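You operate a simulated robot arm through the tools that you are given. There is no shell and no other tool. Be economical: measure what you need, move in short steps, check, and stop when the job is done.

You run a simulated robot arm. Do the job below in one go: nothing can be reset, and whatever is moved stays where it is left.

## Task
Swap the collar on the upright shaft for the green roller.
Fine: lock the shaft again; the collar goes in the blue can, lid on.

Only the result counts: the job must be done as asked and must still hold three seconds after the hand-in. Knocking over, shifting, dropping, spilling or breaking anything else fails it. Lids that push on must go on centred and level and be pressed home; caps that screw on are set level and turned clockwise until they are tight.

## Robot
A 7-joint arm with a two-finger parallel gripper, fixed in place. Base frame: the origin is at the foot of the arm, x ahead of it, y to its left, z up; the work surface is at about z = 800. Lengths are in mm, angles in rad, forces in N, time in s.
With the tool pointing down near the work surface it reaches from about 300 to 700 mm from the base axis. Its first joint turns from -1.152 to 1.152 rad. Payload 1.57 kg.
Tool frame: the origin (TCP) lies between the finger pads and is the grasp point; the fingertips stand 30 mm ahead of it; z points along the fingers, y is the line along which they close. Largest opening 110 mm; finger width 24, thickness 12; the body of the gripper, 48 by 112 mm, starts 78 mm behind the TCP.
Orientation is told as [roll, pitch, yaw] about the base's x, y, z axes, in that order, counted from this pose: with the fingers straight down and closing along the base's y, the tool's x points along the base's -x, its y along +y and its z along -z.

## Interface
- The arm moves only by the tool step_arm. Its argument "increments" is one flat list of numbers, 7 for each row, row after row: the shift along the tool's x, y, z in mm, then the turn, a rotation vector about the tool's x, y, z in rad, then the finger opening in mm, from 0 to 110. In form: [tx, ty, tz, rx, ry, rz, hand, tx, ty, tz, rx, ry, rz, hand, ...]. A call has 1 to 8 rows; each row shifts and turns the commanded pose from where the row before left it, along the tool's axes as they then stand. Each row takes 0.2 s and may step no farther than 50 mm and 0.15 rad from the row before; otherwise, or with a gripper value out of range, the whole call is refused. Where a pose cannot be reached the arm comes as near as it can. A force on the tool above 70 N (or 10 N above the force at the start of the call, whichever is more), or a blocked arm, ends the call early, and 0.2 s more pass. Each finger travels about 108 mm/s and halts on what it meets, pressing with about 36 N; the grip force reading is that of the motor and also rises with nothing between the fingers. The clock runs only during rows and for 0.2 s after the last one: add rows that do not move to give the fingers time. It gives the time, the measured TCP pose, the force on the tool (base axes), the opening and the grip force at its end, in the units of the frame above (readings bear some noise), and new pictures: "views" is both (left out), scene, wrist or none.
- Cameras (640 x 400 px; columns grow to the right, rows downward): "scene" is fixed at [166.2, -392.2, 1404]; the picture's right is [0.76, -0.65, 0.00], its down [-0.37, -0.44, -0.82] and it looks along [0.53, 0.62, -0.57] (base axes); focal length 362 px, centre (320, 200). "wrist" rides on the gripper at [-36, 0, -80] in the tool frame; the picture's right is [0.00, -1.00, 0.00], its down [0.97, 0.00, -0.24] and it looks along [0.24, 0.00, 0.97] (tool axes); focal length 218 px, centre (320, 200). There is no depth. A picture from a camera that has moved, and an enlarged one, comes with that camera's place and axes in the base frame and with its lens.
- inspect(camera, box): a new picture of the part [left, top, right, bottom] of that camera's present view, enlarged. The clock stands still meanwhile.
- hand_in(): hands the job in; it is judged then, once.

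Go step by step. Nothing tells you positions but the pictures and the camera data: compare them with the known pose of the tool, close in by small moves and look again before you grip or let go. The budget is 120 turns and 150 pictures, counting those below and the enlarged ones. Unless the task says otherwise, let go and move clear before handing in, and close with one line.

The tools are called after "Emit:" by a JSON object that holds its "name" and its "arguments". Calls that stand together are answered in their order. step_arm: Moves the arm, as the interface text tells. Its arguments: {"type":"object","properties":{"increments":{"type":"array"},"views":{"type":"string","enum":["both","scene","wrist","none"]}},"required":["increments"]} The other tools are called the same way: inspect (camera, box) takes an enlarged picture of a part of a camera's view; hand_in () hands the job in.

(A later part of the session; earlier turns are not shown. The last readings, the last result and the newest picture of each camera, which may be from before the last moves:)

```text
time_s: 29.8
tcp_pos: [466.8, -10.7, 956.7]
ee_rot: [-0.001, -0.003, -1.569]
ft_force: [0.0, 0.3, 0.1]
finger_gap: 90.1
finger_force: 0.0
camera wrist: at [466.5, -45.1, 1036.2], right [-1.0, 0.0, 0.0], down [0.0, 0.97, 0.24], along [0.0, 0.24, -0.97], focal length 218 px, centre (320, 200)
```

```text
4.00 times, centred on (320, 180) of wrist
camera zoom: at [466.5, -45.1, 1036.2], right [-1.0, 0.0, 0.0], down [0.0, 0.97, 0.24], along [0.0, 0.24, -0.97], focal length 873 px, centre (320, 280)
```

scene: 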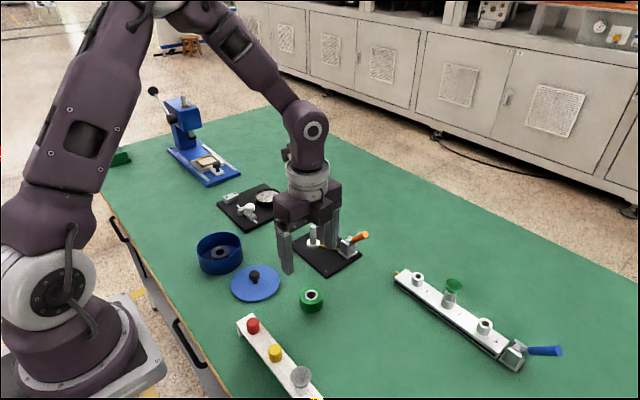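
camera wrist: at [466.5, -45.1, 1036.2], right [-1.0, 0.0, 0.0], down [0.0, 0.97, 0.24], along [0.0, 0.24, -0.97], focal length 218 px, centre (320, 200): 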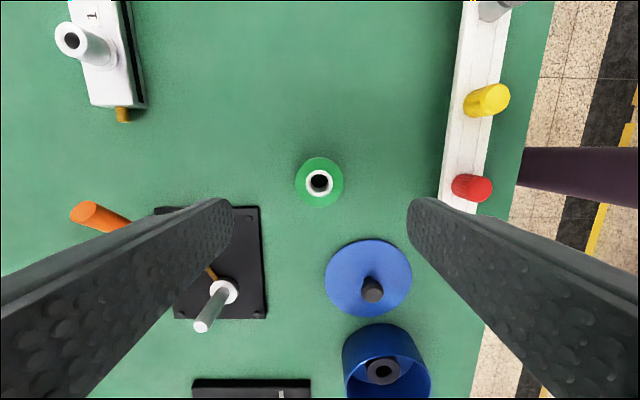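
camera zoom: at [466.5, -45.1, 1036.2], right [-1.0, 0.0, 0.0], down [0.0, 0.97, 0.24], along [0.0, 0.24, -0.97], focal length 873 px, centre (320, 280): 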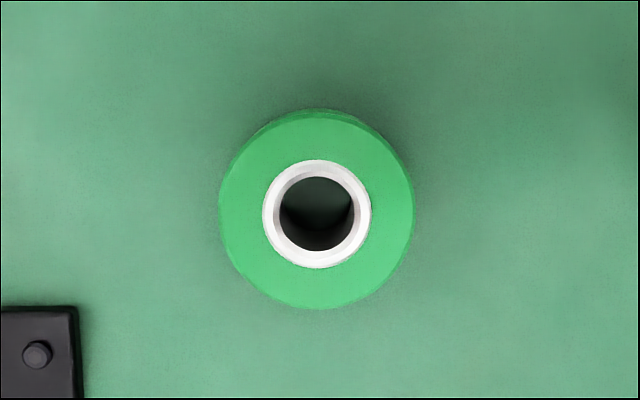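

Roller is centred under the tool (46 mm diameter, bore ≈18 vs shaft ≈14). I'll descend and grip.

Emit:
{"name": "step_arm", "arguments": {"increments": [0, 0.3, 40, 0, 0, 0, 80, 0, 0, 40, 0, 0, 0, 75, 0, 0, 38, 0, 0, 0, 70, 0, 0, 0, 0, 0, 0, 70], "views": "wrist"}}

```text
time_s: 30.8
tcp_pos: [466.5, -8.5, 837.0]
ee_rot: [-0.001, -0.002, -1.571]
ft_force: [-0.1, -0.4, 0.3]
finger_gap: 69.8
finger_force: 0.1
camera wrist: at [466.7, -43.9, 917.0], right [-1.0, 0.0, 0.0], down [0.0, 0.97, 0.24], along [0.0, 0.24, -0.97], focal length 218 px, centre (320, 200)
```

wrist: 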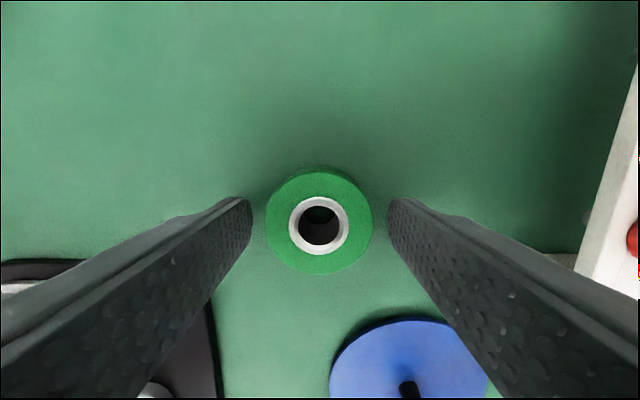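

Emit:
{"name": "step_arm", "arguments": {"increments": [-1, 0, 0, 0, 0, 0, 50, 0, 0, 0, 0, 0, 0, 30, 0, 0, 0, 0, 0, 0, 30, 0, 0, 0, 0, 0, 0, 30], "views": "none"}}

Emit:
{"name": "step_arm", "arguments": {"increments": [0, 0, -30, 0, 0, 0, 30, 0, 0, -45, 0, 0, 0, 30, 0, 0, -45, 0, 0, 0, 30, 0, 0, 0, 0, 0, 0, 30], "views": "both"}}

Emit:
{"name": "inspect", "arguments": {"camera": "wrist", "box": [240, 150, 400, 275]}}

```text
time_s: 31.8
tcp_pos: [467.2, -8.0, 837.6]
ee_rot: [0.001, -0.003, -1.571]
ft_force: [-0.6, -0.3, 1.0]
finger_gap: 46.2
finger_force: 36.2
```

```text
time_s: 32.8
tcp_pos: [467.6, -7.7, 959.9]
ee_rot: [0.0, -0.002, -1.57]
ft_force: [-0.8, -0.8, 0.2]
finger_gap: 46.4
finger_force: 36.4
camera wrist: at [466.7, -44.0, 1039.4], right [-1.0, 0.0, 0.0], down [0.0, 0.97, 0.24], along [0.0, 0.24, -0.97], focal length 218 px, centre (320, 200)
```

scene: 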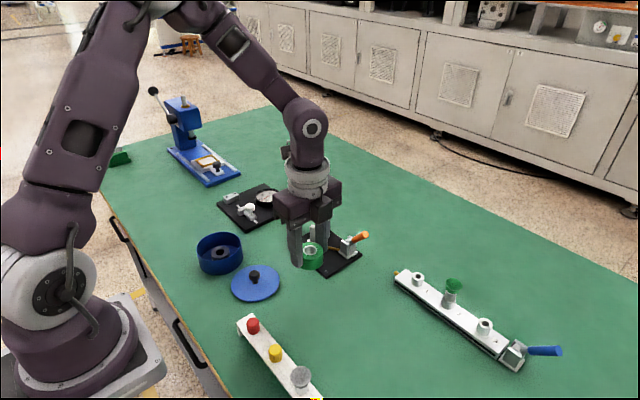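
wrist: 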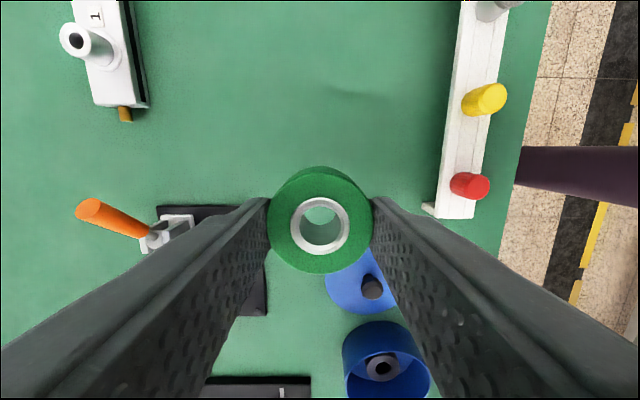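

```text
3.20 times, centred on (320, 212) of wrist
camera zoom: at [466.7, -44.0, 1039.4], right [-1.0, 0.0, 0.0], down [0.0, 0.97, 0.24], along [0.0, 0.24, -0.97], focal length 698 px, centre (320, 160)
```

zoom: 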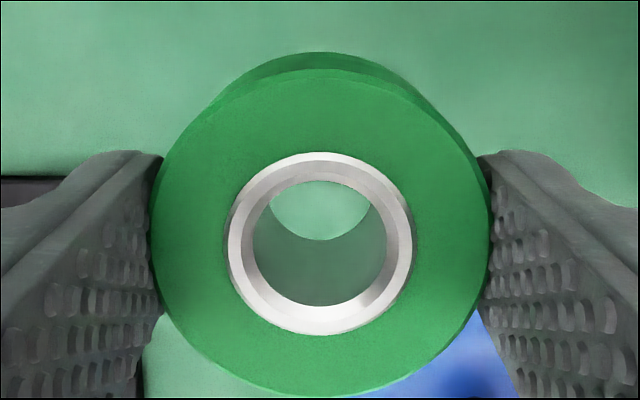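

Roller is held level and centred. I'll carry it to the pose where the collar was held: TCP ≈(578.6,120.9).

Emit:
{"name": "step_arm", "arguments": {"increments": [32.2, 27.9, 0, 0, 0, 0, 30, 32.2, 27.9, 0, 0, 0, 0, 30, 32.2, 27.9, 0, 0, 0, 0, 30, 32.2, 27.9, 0, 0, 0, 0, 30, 0, 0, 30, 0, 0, 0, 30, 0, 0, 0, 0, 0, 0, 30, 0, 0, 0, 0, 0, 0, 30], "views": "both"}}

Emit:
{"name": "inspect", "arguments": {"camera": "wrist", "box": [240, 150, 400, 275]}}

Emit:
{"name": "inspect", "arguments": {"camera": "scene", "box": [270, 195, 350, 255]}}

```text
time_s: 34.4
tcp_pos: [579.3, 120.1, 926.7]
ee_rot: [0.0, -0.001, -1.573]
ft_force: [0.3, -0.5, -0.6]
finger_gap: 46.3
finger_force: 36.0
camera wrist: at [577.9, 84.4, 1006.9], right [-1.0, 0.0, 0.0], down [0.0, 0.97, 0.24], along [0.0, 0.24, -0.97], focal length 218 px, centre (320, 200)
```

scene: 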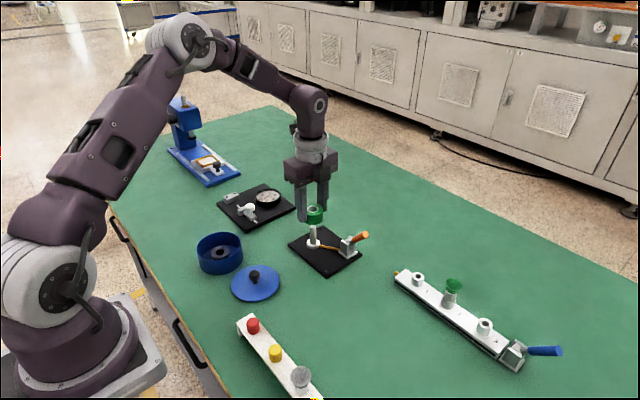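
wrist: 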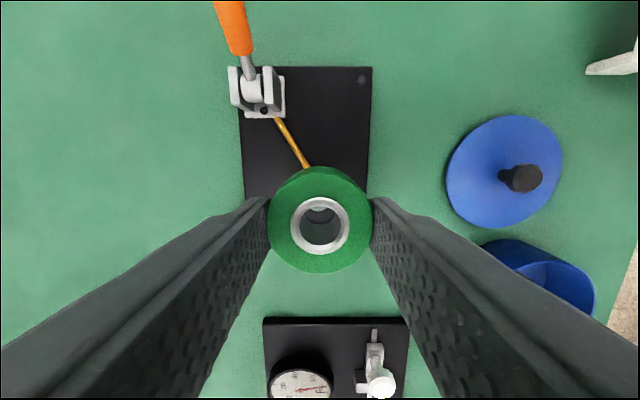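

```text
3.20 times, centred on (320, 212) of wrist
camera zoom: at [577.9, 84.4, 1006.9], right [-1.0, 0.0, 0.0], down [0.0, 0.97, 0.24], along [0.0, 0.24, -0.97], focal length 698 px, centre (320, 160)
```

zoom: 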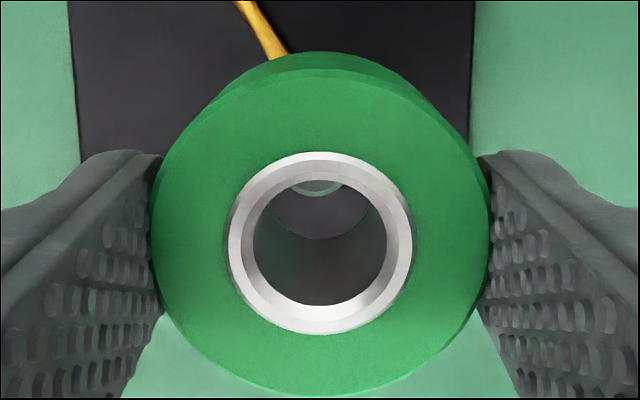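

```text
6.67 times, centred on (310, 225) of scene
camera zoom: at [166.2, -392.2, 1404.0], right [0.76, -0.65, 0.0], down [-0.37, -0.44, -0.82], along [0.53, 0.62, -0.57], focal length 2417 px, centre (387, 33)
```

zoom: 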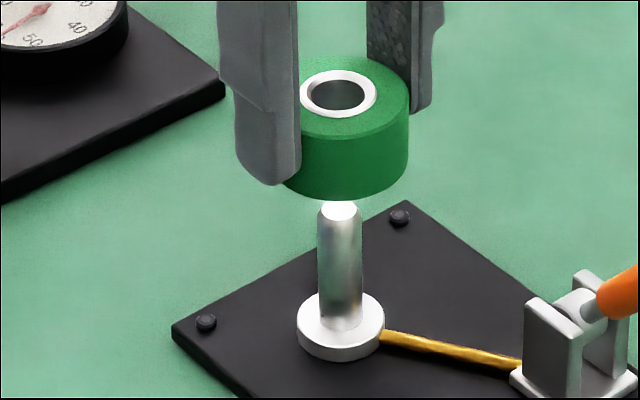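

The shaft is about 1 mm further +y than the bore. I'll correct for that and lower slowly, watching the force.

Emit:
{"name": "step_arm", "arguments": {"increments": [1, 0, 10, 0, 0, 0, 30, 0, 0, 10, 0, 0, 0, 30, 0, 0, 4, 0, 0, 0, 30, 0, 0, 4, 0, 0, 0, 30, 0, 0, 4, 0, 0, 0, 30, 0, 0, 4, 0, 0, 0, 30], "views": "wrist"}}

Emit:
{"name": "inspect", "arguments": {"camera": "scene", "box": [270, 195, 350, 255]}}

```text
time_s: 35.8
tcp_pos: [579.2, 122.8, 892.1]
ee_rot: [0.001, -0.002, -1.57]
ft_force: [0.2, -0.1, -0.3]
finger_gap: 46.3
finger_force: 35.7
camera wrist: at [578.7, 85.4, 972.8], right [-1.0, 0.0, 0.0], down [0.0, 0.97, 0.24], along [0.0, 0.24, -0.97], focal length 218 px, centre (320, 200)
```

wrist: 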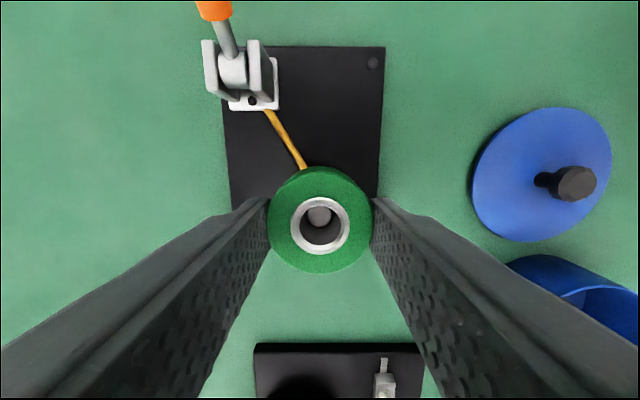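

```text
6.67 times, centred on (310, 225) of scene
camera zoom: at [166.2, -392.2, 1404.0], right [0.76, -0.65, 0.0], down [-0.37, -0.44, -0.82], along [0.53, 0.62, -0.57], focal length 2417 px, centre (387, 33)
```

zoom: 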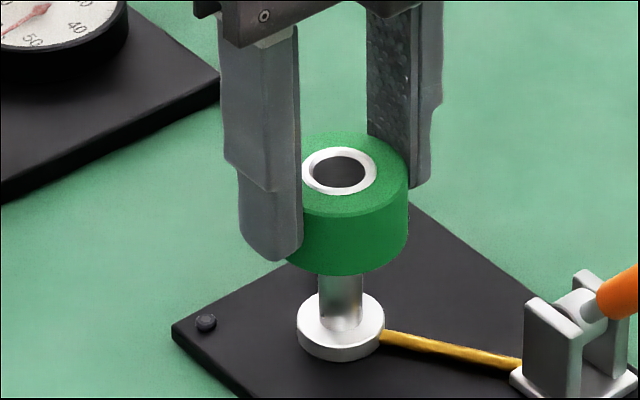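

The shaft has entered the bore with no contact. Lowering on to the base ring.

Emit:
{"name": "step_arm", "arguments": {"increments": [0, 0, 8, 0, 0, 0, 30, 0, 0, 8, 0, 0, 0, 30, 0, 0, 8, 0, 0, 0, 30, 0, 0, 7, 0, 0, 0, 30, 0, 0, 3, 0, 0, 0, 30, 0, 0, 0, 0, 0, 0, 30], "views": "wrist"}}

Emit:
{"name": "inspect", "arguments": {"camera": "scene", "box": [270, 195, 350, 255]}}

```text
time_s: 37.2
tcp_pos: [579.5, 122.5, 859.8]
ee_rot: [0.0, -0.001, -1.571]
ft_force: [1.8, -1.0, 2.3]
finger_gap: 46.1
finger_force: 35.4
camera wrist: at [577.5, 85.6, 939.2], right [-1.0, 0.0, 0.0], down [0.0, 0.97, 0.24], along [0.0, 0.24, -0.97], focal length 218 px, centre (320, 200)
```

wrist: 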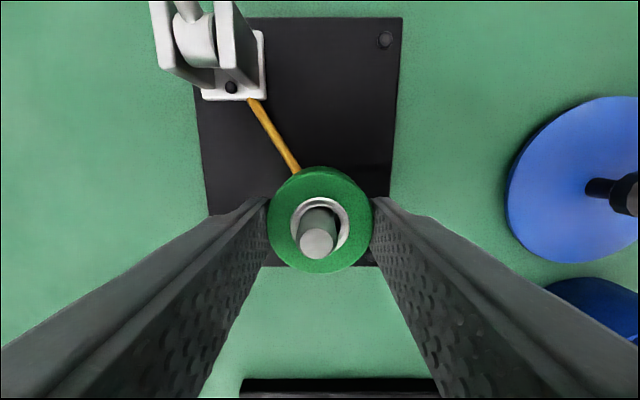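

```text
6.67 times, centred on (310, 225) of scene
camera zoom: at [166.3, -392.2, 1404.0], right [0.76, -0.65, 0.0], down [-0.37, -0.44, -0.82], along [0.53, 0.62, -0.57], focal length 2417 px, centre (387, 33)
```

zoom: 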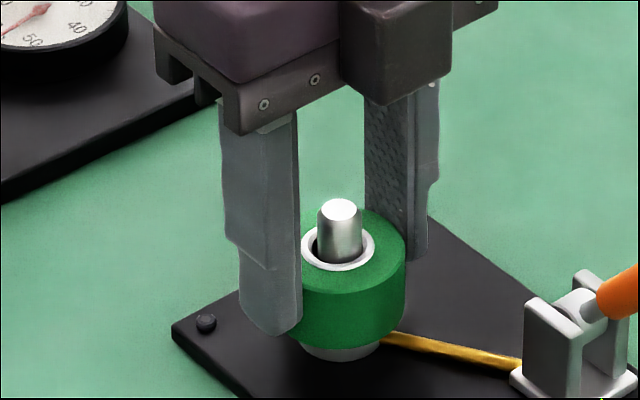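

Emit:
{"name": "step_arm", "arguments": {"increments": [0, 0, 2, 0, 0, 0, 30, 0, 0, 2, 0, 0, 0, 30, 0, 0, 1, 0, 0, 0, 30, 0, 0, 1, 0, 0, 0, 30], "views": "none"}}

```text
time_s: 38.2
tcp_pos: [578.7, 122.1, 854.6]
ee_rot: [0.001, -0.003, -1.572]
ft_force: [-9.3, -4.6, 23.6]
finger_gap: 46.2
finger_force: 36.1
```

Seated on the base ring (23 N). I'll release and rise.

Emit:
{"name": "step_arm", "arguments": {"increments": [0, 0, -1, 0, 0, 0, 50, 0, 0, 0, 0, 0, 0, 66, 0, 0, -30, 0, 0, 0, 66, 0, 0, -40, 0, 0, 0, 66, 0, 0, -40, 0, 0, 0, 66], "views": "both"}}

Emit:
{"name": "inspect", "arguments": {"camera": "scene", "box": [280, 200, 400, 275]}}

```text
time_s: 39.4
tcp_pos: [577.6, 123.5, 965.2]
ee_rot: [0.0, -0.002, -1.571]
ft_force: [0.0, 0.2, 0.7]
finger_gap: 66.0
finger_force: 0.1
camera wrist: at [577.2, 85.8, 1045.9], right [-1.0, 0.0, 0.0], down [0.0, 0.97, 0.24], along [0.0, 0.24, -0.97], focal length 218 px, centre (320, 200)
```

scene: 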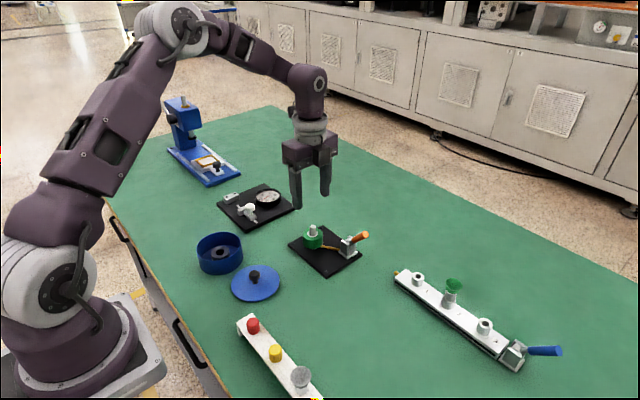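
wrist: 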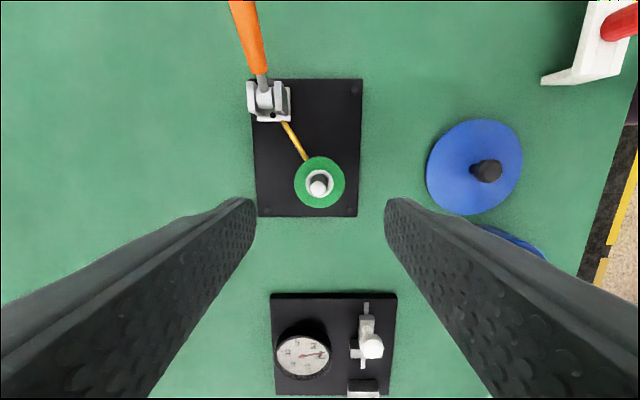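

```text
5.33 times, centred on (340, 238) of scene
camera zoom: at [166.2, -392.2, 1404.0], right [0.76, -0.65, 0.0], down [-0.37, -0.44, -0.82], along [0.53, 0.62, -0.57], focal length 1933 px, centre (213, 0)
```

zoom: 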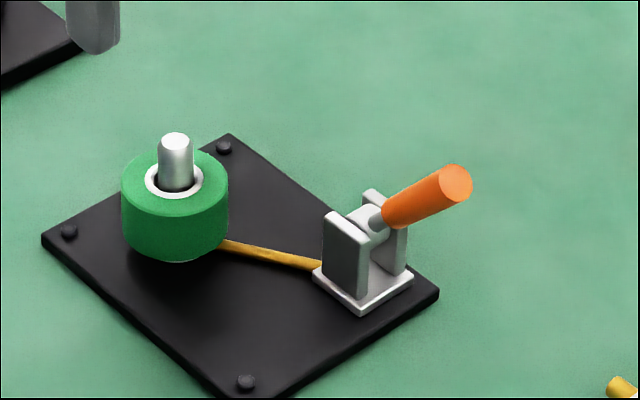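

Roller is seated. Next I close the fingers and push the lever back down along its arc.

Emit:
{"name": "step_arm", "arguments": {"increments": [-33, 15.5, 0, 0, 0, 0, 40, -33, 15.5, 0, 0, 0, 0, 10, -33, 15.5, 0, 0, 0, 0, 0, 0, 0, 20, 0, 0, 0, 0, 0, 0, 10, 0, 0, 0, 0, 0, 0, 0, 0, 0, 0, 0], "views": "wrist"}}

Emit:
{"name": "inspect", "arguments": {"camera": "scene", "box": [280, 190, 408, 270]}}

```text
time_s: 40.8
tcp_pos: [626.7, 22.9, 935.9]
ee_rot: [0.0, -0.002, -1.571]
ft_force: [0.2, -0.6, 0.5]
finger_gap: 0.0
finger_force: 21.3
camera wrist: at [624.9, -13.2, 1014.9], right [-1.0, 0.0, 0.0], down [0.0, 0.97, 0.24], along [0.0, 0.24, -0.97], focal length 218 px, centre (320, 200)
```

wrist: 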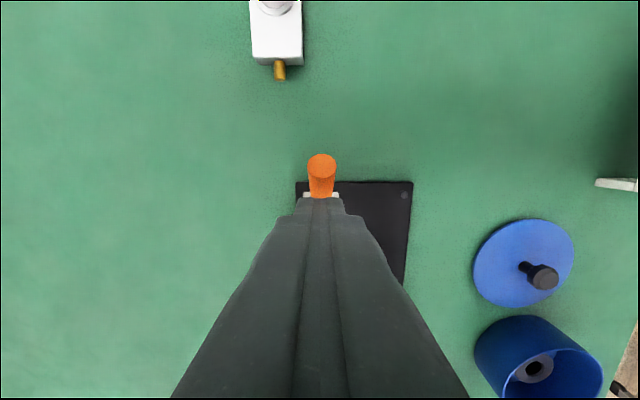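

```text
5.00 times, centred on (344, 230) of scene
camera zoom: at [166.2, -392.2, 1404.0], right [0.76, -0.65, 0.0], down [-0.37, -0.44, -0.82], along [0.53, 0.62, -0.57], focal length 1812 px, centre (200, 50)
```

zoom: 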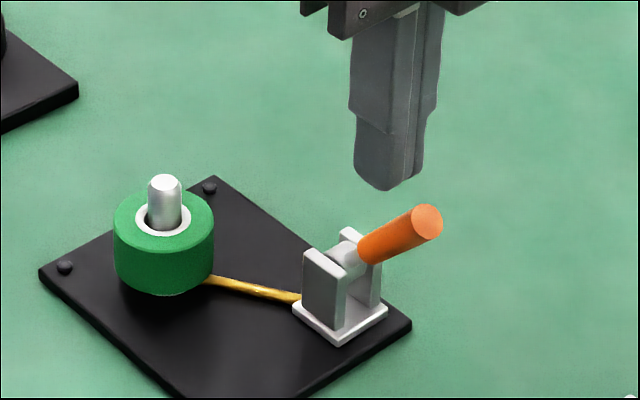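

Emit:
{"name": "step_arm", "arguments": {"increments": [-1, 0, 12, 0, 0, 0, 0, -4.5, 0, 5.5, 0, 0, 0, 0, -4.5, 0, 5.5, 0, 0, 0, 0, -5, 0, 8, 0, 0, 0, 0, -5, 0, 8, 0, 0, 0, 0, -3, 0, 7, 0, 0, 0, 0], "views": "wrist"}}

Emit:
{"name": "inspect", "arguments": {"camera": "scene", "box": [280, 190, 408, 270]}}

```text
time_s: 42.2
tcp_pos: [625.2, -0.2, 888.4]
ee_rot: [0.0, -0.002, -1.572]
ft_force: [0.8, 0.0, -0.1]
finger_gap: 0.1
finger_force: 21.4
camera wrist: at [624.1, -36.3, 968.9], right [-1.0, 0.0, 0.0], down [0.0, 0.97, 0.24], along [0.0, 0.24, -0.97], focal length 218 px, centre (320, 200)
```

wrist: 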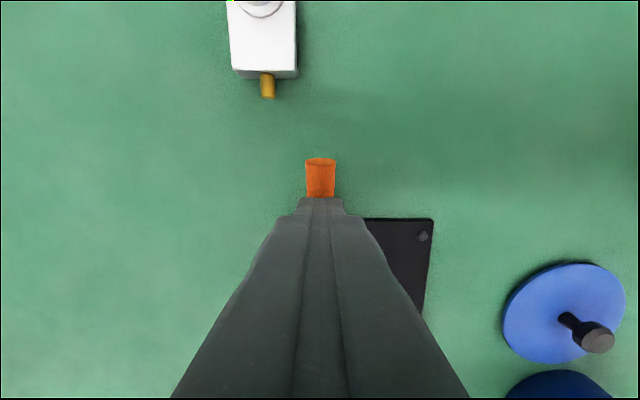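

```text
5.00 times, centred on (344, 230) of scene
camera zoom: at [166.2, -392.2, 1404.0], right [0.76, -0.65, 0.0], down [-0.37, -0.44, -0.82], along [0.53, 0.62, -0.57], focal length 1812 px, centre (200, 50)
```

zoom: 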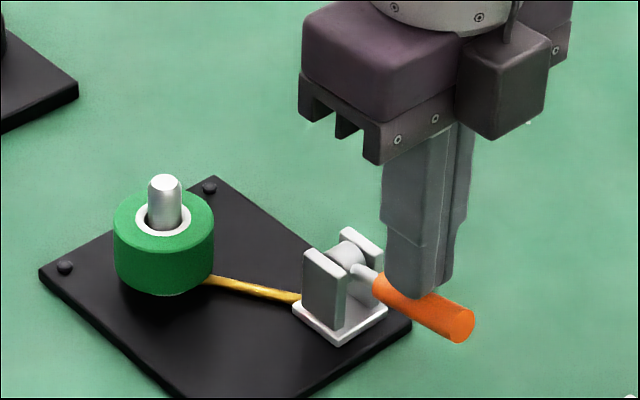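

Lever is nearly home, with the tip about 10 mm above its starting height. I'll keep pressing in small steps.

Emit:
{"name": "step_arm", "arguments": {"increments": [-2, 0, 3, 0, 0, 0, 0, -1, 0, 3, 0, 0, 0, 0, 0, 0, 2, 0, 0, 0, 0], "views": "none"}}

Emit:
{"name": "inspect", "arguments": {"camera": "scene", "box": [280, 190, 408, 270]}}

```text
time_s: 43.0
tcp_pos: [626.0, -3.1, 880.2]
ee_rot: [0.0, -0.002, -1.572]
ft_force: [-0.9, 0.3, -0.8]
finger_gap: 0.2
finger_force: 21.6
```

```text
5.00 times, centred on (344, 230) of scene
camera zoom: at [166.2, -392.2, 1404.0], right [0.76, -0.65, 0.0], down [-0.37, -0.44, -0.82], along [0.53, 0.62, -0.57], focal length 1812 px, centre (200, 50)
```

zoom: 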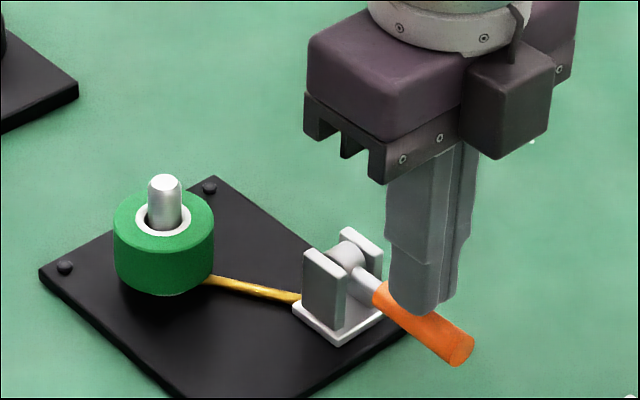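

The lever tip matches its starting image position. I'll press another millimetre or so to feel for the stop.

Emit:
{"name": "step_arm", "arguments": {"increments": [0, 0, 1, 0, 0, 0, 0, 0, 0, 1, 0, 0, 0, 0], "views": "none"}}

Emit:
{"name": "inspect", "arguments": {"camera": "scene", "box": [280, 190, 408, 270]}}

```text
time_s: 43.6
tcp_pos: [625.4, -2.5, 879.0]
ee_rot: [-0.001, -0.001, -1.571]
ft_force: [0.0, 0.0, 0.5]
finger_gap: 0.0
finger_force: 20.9
```

```text
5.00 times, centred on (344, 230) of scene
camera zoom: at [166.2, -392.2, 1404.0], right [0.76, -0.65, 0.0], down [-0.37, -0.44, -0.82], along [0.53, 0.62, -0.57], focal length 1812 px, centre (200, 50)
```

zoom: 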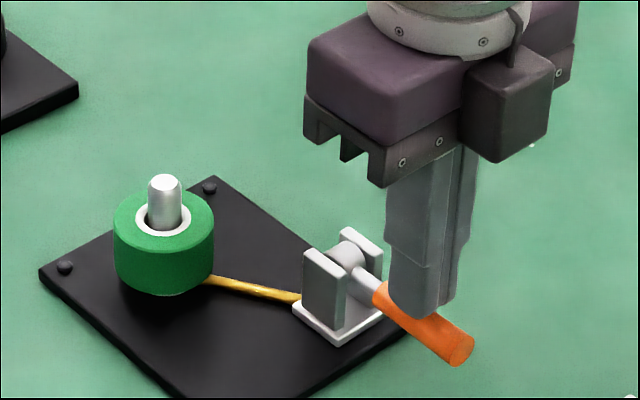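

Emit:
{"name": "step_arm", "arguments": {"increments": [0, 0, 1, 0, 0, 0, 0, 0, 0, 1, 0, 0, 0, 0, 0, 0, 1, 0, 0, 0, 0], "views": "none"}}

Emit:
{"name": "inspect", "arguments": {"camera": "scene", "box": [280, 190, 408, 270]}}

```text
time_s: 44.4
tcp_pos: [626.1, -3.0, 878.6]
ee_rot: [0.003, -0.002, -1.57]
ft_force: [-6.2, 3.5, 29.7]
finger_gap: 0.2
finger_force: 21.2
```

```text
5.00 times, centred on (344, 230) of scene
camera zoom: at [165.5, -392.1, 1404.2], right [0.76, -0.65, 0.0], down [-0.37, -0.44, -0.82], along [0.53, 0.62, -0.57], focal length 1812 px, centre (200, 50)
```

zoom: 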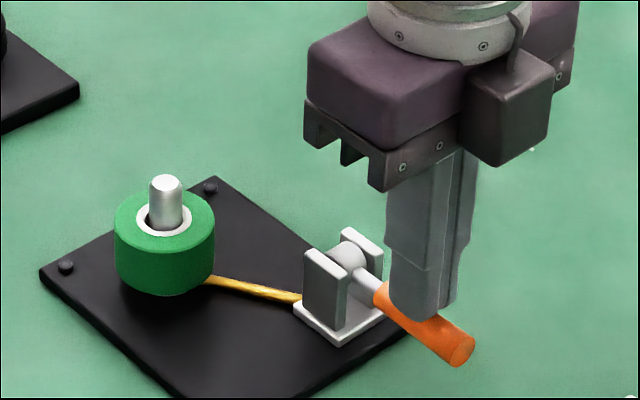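

The lever is firmly on its closed stop, so the shaft is locked again. Now I rise and go to the lid.

Emit:
{"name": "step_arm", "arguments": {"increments": [0, 0, -40, 0, 0, 0, 0, 0, 0, -42, 0, 0, 0, 0, 23, -42, 0, 0, 0, 0, 20, 23, -42, 0, 0, 0, 0, 40, 23, -42, 0, 0, 0, 0, 60, 23, -42, 0, 0, 0, 0, 60, 22, -42, 0, 0, 0, 0, 60, 0, 0, 0, 0, 0, 0, 60], "views": "both"}}

Emit:
{"name": "inspect", "arguments": {"camera": "wrist", "box": [220, 100, 420, 260]}}

Emit:
{"name": "inspect", "arguments": {"camera": "scene", "box": [190, 220, 350, 320]}}

```text
time_s: 46.2
tcp_pos: [413.4, 112.3, 958.3]
ee_rot: [-0.001, -0.001, -1.571]
ft_force: [-0.8, -0.7, 0.4]
finger_gap: 60.2
finger_force: 0.0
camera wrist: at [412.7, 76.1, 1038.0], right [-1.0, 0.0, 0.0], down [0.0, 0.97, 0.24], along [0.0, 0.24, -0.97], focal length 218 px, centre (320, 200)
```

scene: 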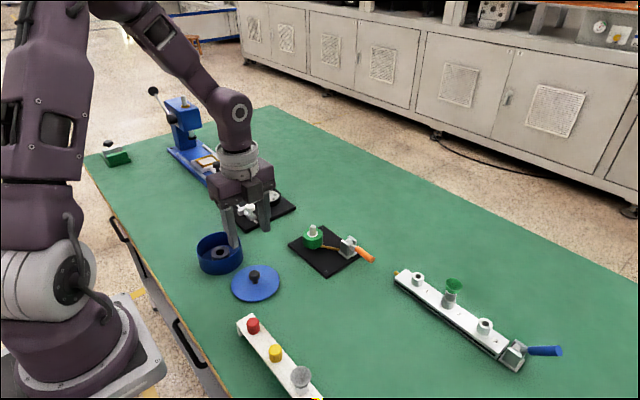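
wrist: 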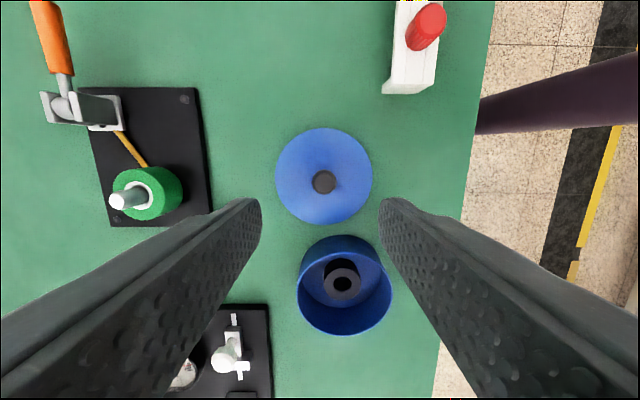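

```text
2.50 times, centred on (320, 180) of wrist
camera zoom: at [412.7, 76.1, 1038.0], right [-1.0, 0.0, 0.0], down [0.0, 0.97, 0.24], along [0.0, 0.24, -0.97], focal length 546 px, centre (320, 250)
```

zoom: 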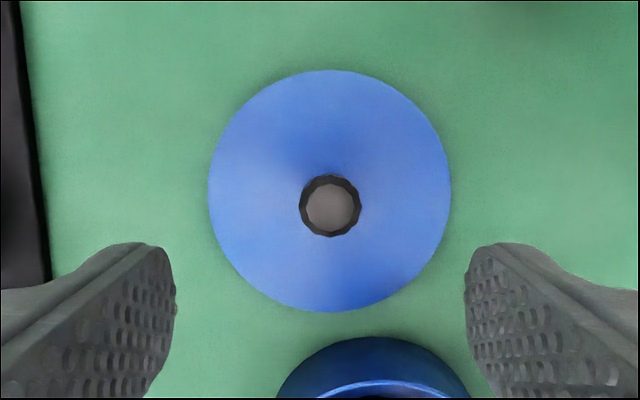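

```text
4.00 times, centred on (270, 270) of scene
camera zoom: at [166.2, -392.2, 1404.0], right [0.76, -0.65, 0.0], down [-0.37, -0.44, -0.82], along [0.53, 0.62, -0.57], focal length 1450 px, centre (520, -80)
```

zoom: 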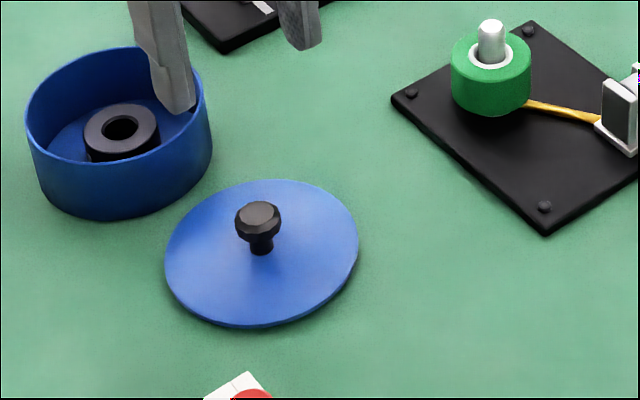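

The lid knob is near (409,110), head ≈24 mm across and top z≈834. I'll centre over it and descend partway.

Emit:
{"name": "step_arm", "arguments": {"increments": [-1.5, -4, 40, 0, 0, 0, 60, 0, 0, 45, 0, 0, 0, 60, 0, 0, 0, 0, 0, 0, 60], "views": "wrist"}}

Emit:
{"name": "inspect", "arguments": {"camera": "scene", "box": [200, 220, 320, 310]}}

```text
time_s: 47.0
tcp_pos: [410.5, 111.4, 872.3]
ee_rot: [0.0, 0.0, -1.571]
ft_force: [-0.6, -0.2, -0.2]
finger_gap: 60.2
finger_force: 0.0
camera wrist: at [410.8, 75.7, 952.0], right [-1.0, 0.0, 0.0], down [0.0, 0.97, 0.24], along [0.0, 0.24, -0.97], focal length 218 px, centre (320, 200)
```

wrist: 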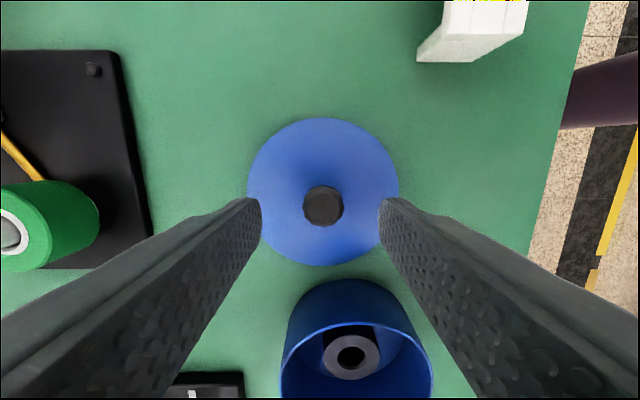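

```text
4.44 times, centred on (260, 265) of scene
camera zoom: at [166.2, -392.2, 1404.0], right [0.76, -0.65, 0.0], down [-0.37, -0.44, -0.82], along [0.53, 0.62, -0.57], focal length 1611 px, centre (587, -89)
```

zoom: 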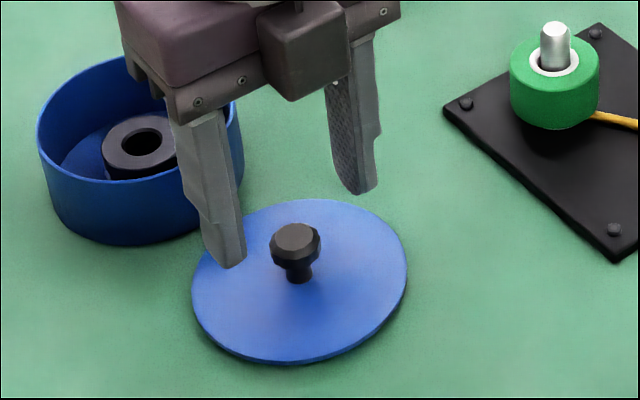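

Emit:
{"name": "step_arm", "arguments": {"increments": [-1, -1.8, 15, 0, 0, 0, 50, 0, 0, 13, 0, 0, 0, 44, 0, 0, 4, 0, 0, 0, 44, 0, 0, 0, 0, 0, 0, 44], "views": "wrist"}}

Emit:
{"name": "inspect", "arguments": {"camera": "scene", "box": [200, 220, 320, 310]}}

```text
time_s: 48.0
tcp_pos: [409.7, 110.2, 841.0]
ee_rot: [0.0, -0.001, -1.572]
ft_force: [0.5, 0.5, -0.3]
finger_gap: 44.0
finger_force: 0.0
camera wrist: at [409.4, 72.8, 920.1], right [-1.0, 0.0, 0.0], down [0.0, 0.97, 0.24], along [0.0, 0.24, -0.97], focal length 218 px, centre (320, 200)
```

wrist: 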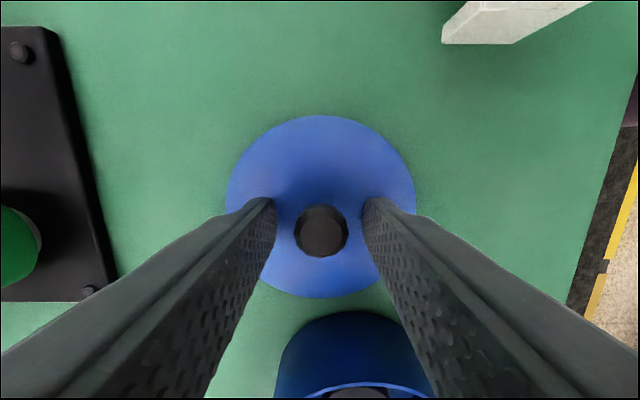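

```text
4.44 times, centred on (260, 265) of scene
camera zoom: at [166.2, -392.2, 1404.0], right [0.76, -0.65, 0.0], down [-0.37, -0.44, -0.82], along [0.53, 0.62, -0.57], focal length 1611 px, centre (587, -89)
```

zoom: 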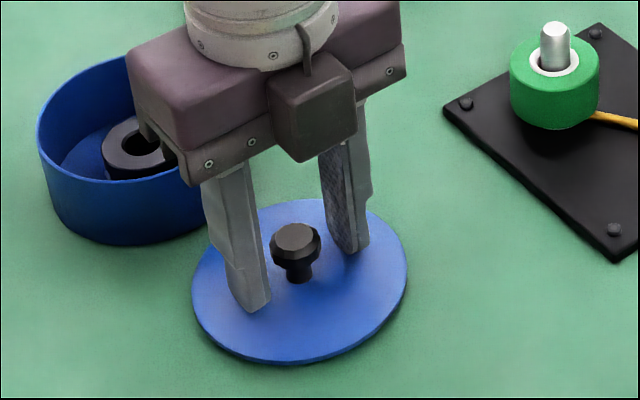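

Knob is centred between the fingers. Gripping it and lifting.

Emit:
{"name": "step_arm", "arguments": {"increments": [0, 0, 0, 0, 0, 0, 30, 0, 0, 0, 0, 0, 0, 10, 0, 0, 0, 0, 0, 0, 10, 0, 0, 0, 0, 0, 0, 10], "views": "none"}}

Emit:
{"name": "step_arm", "arguments": {"increments": [0, 0, -10, 0, 0, 0, 10, 0, 0, -40, 0, 0, 0, 10, 0, 0, -40, 0, 0, 0, 10, 0, 0, 0, 0, 0, 0, 10], "views": "both"}}

Emit:
{"name": "inspect", "arguments": {"camera": "scene", "box": [190, 190, 318, 290]}}

```text
time_s: 49.0
tcp_pos: [409.8, 108.8, 839.9]
ee_rot: [0.0, -0.001, -1.571]
ft_force: [0.1, 1.0, 0.4]
finger_gap: 22.5
finger_force: 35.2
```

```text
time_s: 50.0
tcp_pos: [408.9, 108.4, 931.2]
ee_rot: [0.0, -0.003, -1.571]
ft_force: [-0.1, -0.9, -0.1]
finger_gap: 22.2
finger_force: 35.7
camera wrist: at [407.8, 72.7, 1011.0], right [-1.0, 0.0, 0.0], down [0.0, 0.97, 0.24], along [0.0, 0.24, -0.97], focal length 218 px, centre (320, 200)
```

scene: 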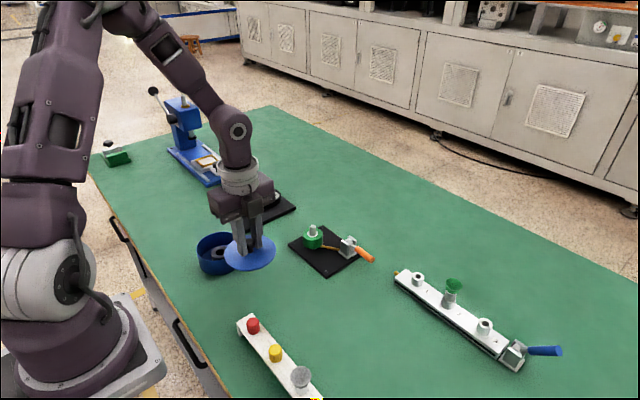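
wrist: 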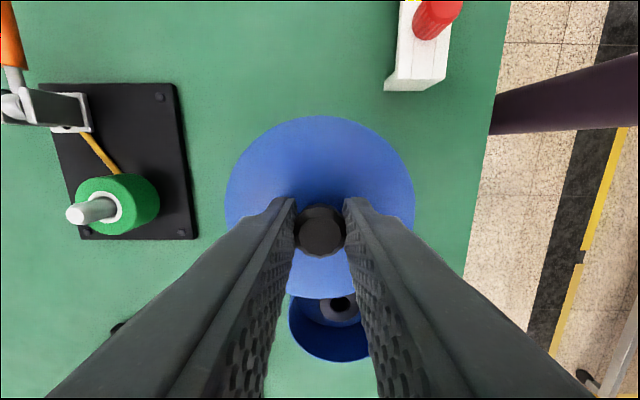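

```text
4.00 times, centred on (254, 240) of scene
camera zoom: at [166.2, -392.2, 1404.0], right [0.76, -0.65, 0.0], down [-0.37, -0.44, -0.82], along [0.53, 0.62, -0.57], focal length 1450 px, centre (584, 40)
```

zoom: 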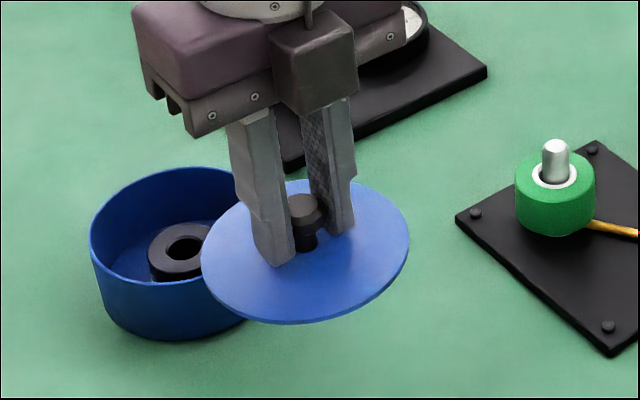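

Lid is held level by the knob. I'll move it over the can: its centre is near (387.3,225.3) in wrist-camera coordinates.

Emit:
{"name": "step_arm", "arguments": {"increments": [38.3, -6.8, 0, 0, 0, 0, 10, 38.3, -6.8, 0, 0, 0, 0, 10, 38.3, -6.8, 0, 0, 0, 0, 10, 0, 0, 25, 0, 0, 0, 10, 0, 0, 0, 0, 0, 0, 10, 0, 0, 0, 0, 0, 0, 10], "views": "both"}}

Emit:
{"name": "inspect", "arguments": {"camera": "scene", "box": [170, 200, 266, 275]}}

Emit:
{"name": "inspect", "arguments": {"camera": "wrist", "box": [200, 90, 440, 310]}}

```text
time_s: 51.4
tcp_pos: [390.0, 223.6, 904.2]
ee_rot: [0.0, -0.003, -1.571]
ft_force: [-0.3, -0.3, -0.1]
finger_gap: 22.6
finger_force: 34.8
camera wrist: at [388.4, 187.4, 984.8], right [-1.0, 0.0, 0.0], down [0.0, 0.97, 0.24], along [0.0, 0.24, -0.97], focal length 218 px, centre (320, 200)
```

scene: 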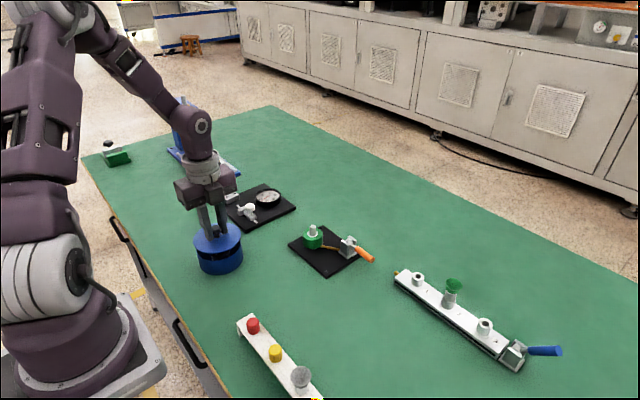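
wrist: 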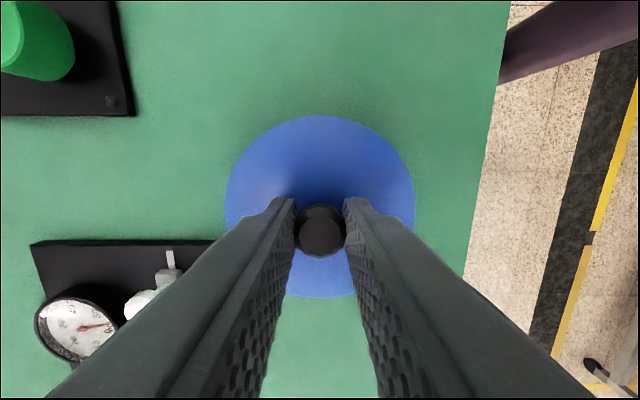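

```text
5.33 times, centred on (218, 238) of scene
camera zoom: at [166.2, -392.2, 1404.0], right [0.76, -0.65, 0.0], down [-0.37, -0.44, -0.82], along [0.53, 0.62, -0.57], focal length 1933 px, centre (864, 0)
```

zoom: 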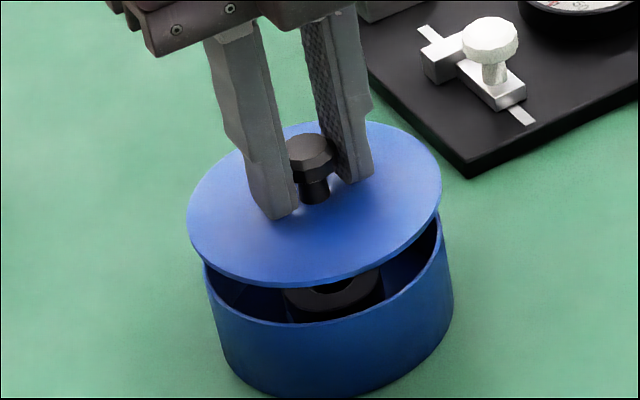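

```text
1.82 times, centred on (320, 200) of wrist
camera zoom: at [388.4, 187.4, 984.8], right [-1.0, 0.0, 0.0], down [0.0, 0.97, 0.24], along [0.0, 0.24, -0.97], focal length 397 px, centre (320, 200)
```

zoom: 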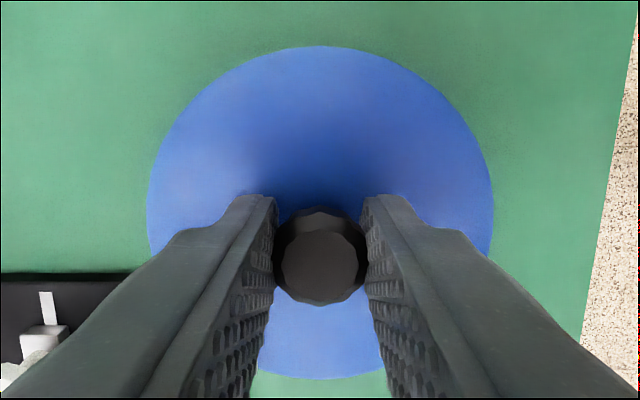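

Both views show the lid centred over the can within about 1 mm. I'll nudge x by -0.7 and lower until contact.

Emit:
{"name": "step_arm", "arguments": {"increments": [0, -0.7, 10, 0, 0, 0, 10, 0, 0, 6, 0, 0, 0, 10, 0, 0, 2, 0, 0, 0, 10, 0, 0, 2, 0, 0, 0, 10, 0, 0, 0, 0, 0, 0, 10], "views": "wrist"}}

Emit:
{"name": "inspect", "arguments": {"camera": "scene", "box": [170, 200, 266, 275]}}

```text
time_s: 52.6
tcp_pos: [389.0, 221.9, 885.8]
ee_rot: [0.0, -0.001, -1.571]
ft_force: [0.5, 0.2, -1.5]
finger_gap: 22.6
finger_force: 35.3
camera wrist: at [387.5, 186.6, 964.9], right [-1.0, 0.0, 0.0], down [0.0, 0.97, 0.24], along [0.0, 0.24, -0.97], focal length 218 px, centre (320, 200)
```

wrist: 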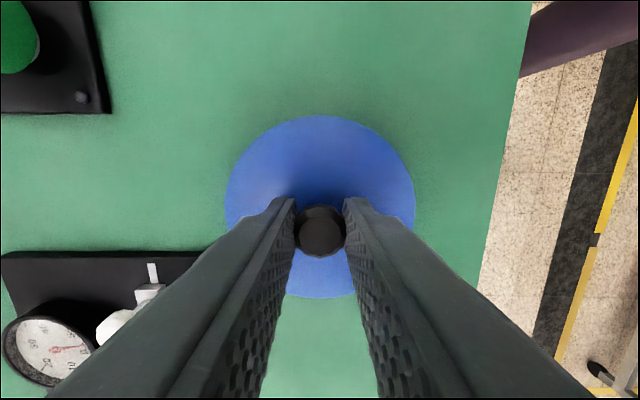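

```text
5.33 times, centred on (218, 238) of scene
camera zoom: at [166.2, -392.2, 1404.0], right [0.76, -0.65, 0.0], down [-0.37, -0.44, -0.82], along [0.53, 0.62, -0.57], focal length 1933 px, centre (864, 0)
```

zoom: 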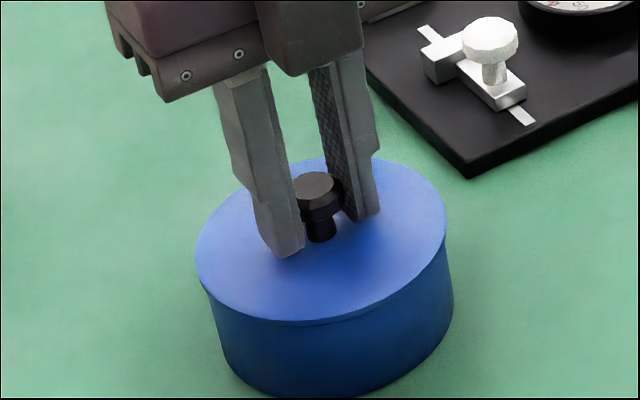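

The lid is about 1 mm short in y. I'll correct that and lower to contact.

Emit:
{"name": "step_arm", "arguments": {"increments": [1, 0, 0, 0, 0, 0, 10, 0, 0, 1.5, 0, 0, 0, 10, 0, 0, 1.5, 0, 0, 0, 10, 0, 0, 1.5, 0, 0, 0, 10, 0, 0, 0, 0, 0, 0, 10], "views": "none"}}

Emit:
{"name": "inspect", "arguments": {"camera": "scene", "box": [170, 200, 266, 275]}}

```text
time_s: 53.8
tcp_pos: [388.8, 224.7, 881.5]
ee_rot: [0.001, -0.003, -1.569]
ft_force: [-4.4, -2.8, 33.8]
finger_gap: 22.7
finger_force: 34.9
```

```text
5.33 times, centred on (218, 238) of scene
camera zoom: at [165.7, -392.5, 1404.0], right [0.76, -0.65, 0.0], down [-0.37, -0.44, -0.82], along [0.53, 0.62, -0.57], focal length 1933 px, centre (864, 0)
```

zoom: 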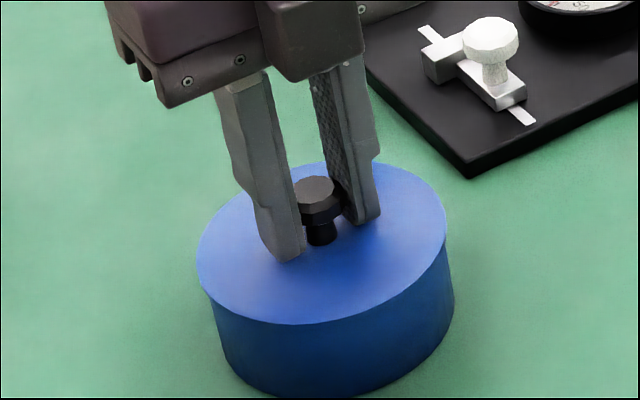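

Contact at 34 N, lid level. I'll press a little further to see whether it seats.

Emit:
{"name": "step_arm", "arguments": {"increments": [0, 0, 0.7, 0, 0, 0, 10, 0, 0, 0.7, 0, 0, 0, 10, 0, 0, 0, 0, 0, 0, 10], "views": "none"}}

Emit:
{"name": "inspect", "arguments": {"camera": "scene", "box": [180, 230, 260, 280]}}

```text
time_s: 54.6
tcp_pos: [389.1, 224.5, 880.6]
ee_rot: [0.002, -0.002, -1.571]
ft_force: [-1.7, -0.4, 35.4]
finger_gap: 22.3
finger_force: 34.9
```

```text
8.00 times, centred on (220, 255) of scene
camera zoom: at [165.8, -392.4, 1404.0], right [0.76, -0.65, 0.0], down [-0.37, -0.44, -0.82], along [0.53, 0.62, -0.57], focal length 2900 px, centre (1120, -240)
```

zoom: 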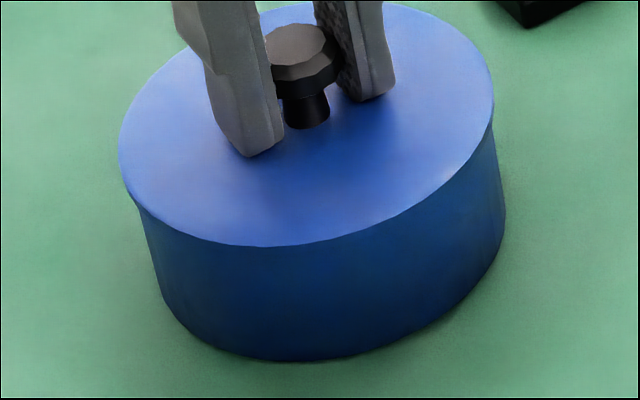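

Now I release, close the fingers above the knob, and press straight down on its top.

Emit:
{"name": "step_arm", "arguments": {"increments": [0, 0, -1, 0, 0, 0, 30, 0, 0, 0, 0, 0, 0, 46, 0, 0, -30, 0, 0, 0, 46, 0, 0, -20, 0, 0, 0, 20, 0, 0, 0, 0, 0, 0, 0, 0, 0, 0, 0, 0, 0, 0], "views": "wrist"}}

Emit:
{"name": "inspect", "arguments": {"camera": "scene", "box": [170, 200, 266, 275]}}

```text
time_s: 56.0
tcp_pos: [388.7, 222.9, 930.1]
ee_rot: [-0.001, -0.001, -1.57]
ft_force: [-0.2, 0.3, -0.2]
finger_gap: 0.0
finger_force: 21.0
camera wrist: at [388.2, 187.5, 1009.6], right [-1.0, 0.0, 0.0], down [0.0, 0.97, 0.24], along [0.0, 0.24, -0.97], focal length 218 px, centre (320, 200)
```

wrist: 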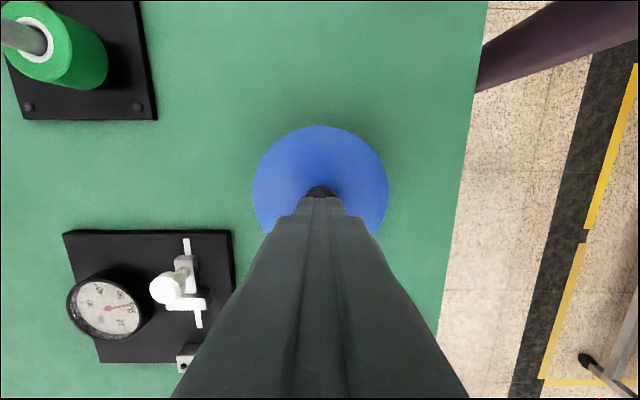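

```text
5.33 times, centred on (218, 238) of scene
camera zoom: at [166.2, -392.2, 1404.0], right [0.76, -0.65, 0.0], down [-0.37, -0.44, -0.82], along [0.53, 0.62, -0.57], focal length 1933 px, centre (864, 0)
```

zoom: 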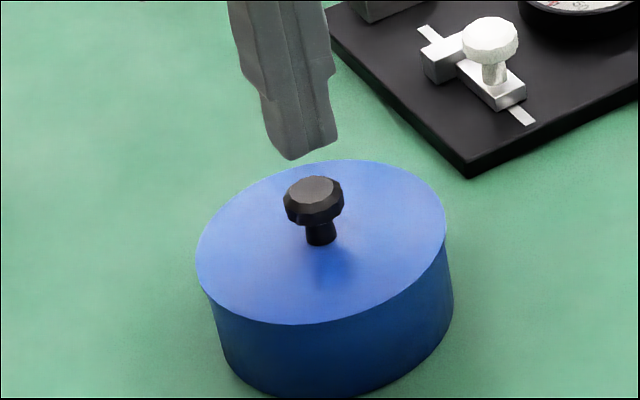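

Emit:
{"name": "step_arm", "arguments": {"increments": [0, 0, 20, 0, 0, 0, 0, 0, 0, 6, 0, 0, 0, 0, 0, 0, 2, 0, 0, 0, 0, 0, 0, 1, 0, 0, 0, 0, 0, 0, 1, 0, 0, 0, 0], "views": "none"}}

Emit:
{"name": "step_arm", "arguments": {"increments": [0, 0, 1, 0, 0, 0, 0, 0, 0, 1, 0, 0, 0, 0, 0, 0, 1, 0, 0, 0, 0], "views": "none"}}

```text
time_s: 56.8
tcp_pos: [388.2, 222.7, 904.5]
ee_rot: [-0.001, 0.0, -1.57]
ft_force: [-8.1, -5.0, 26.3]
finger_gap: 0.2
finger_force: 21.4
stopped in row 4: the force on the tool passed its limit (the readings are from after the stop); the commanded pose is now the measured one
```

```text
time_s: 57.4
tcp_pos: [387.9, 222.6, 905.2]
ee_rot: [-0.002, 0.002, -1.571]
ft_force: [-7.7, -4.9, 25.7]
finger_gap: 0.0
finger_force: 21.2
stopped in row 2: the force on the tool passed its limit (the readings are from after the stop); the commanded pose is now the measured one
```

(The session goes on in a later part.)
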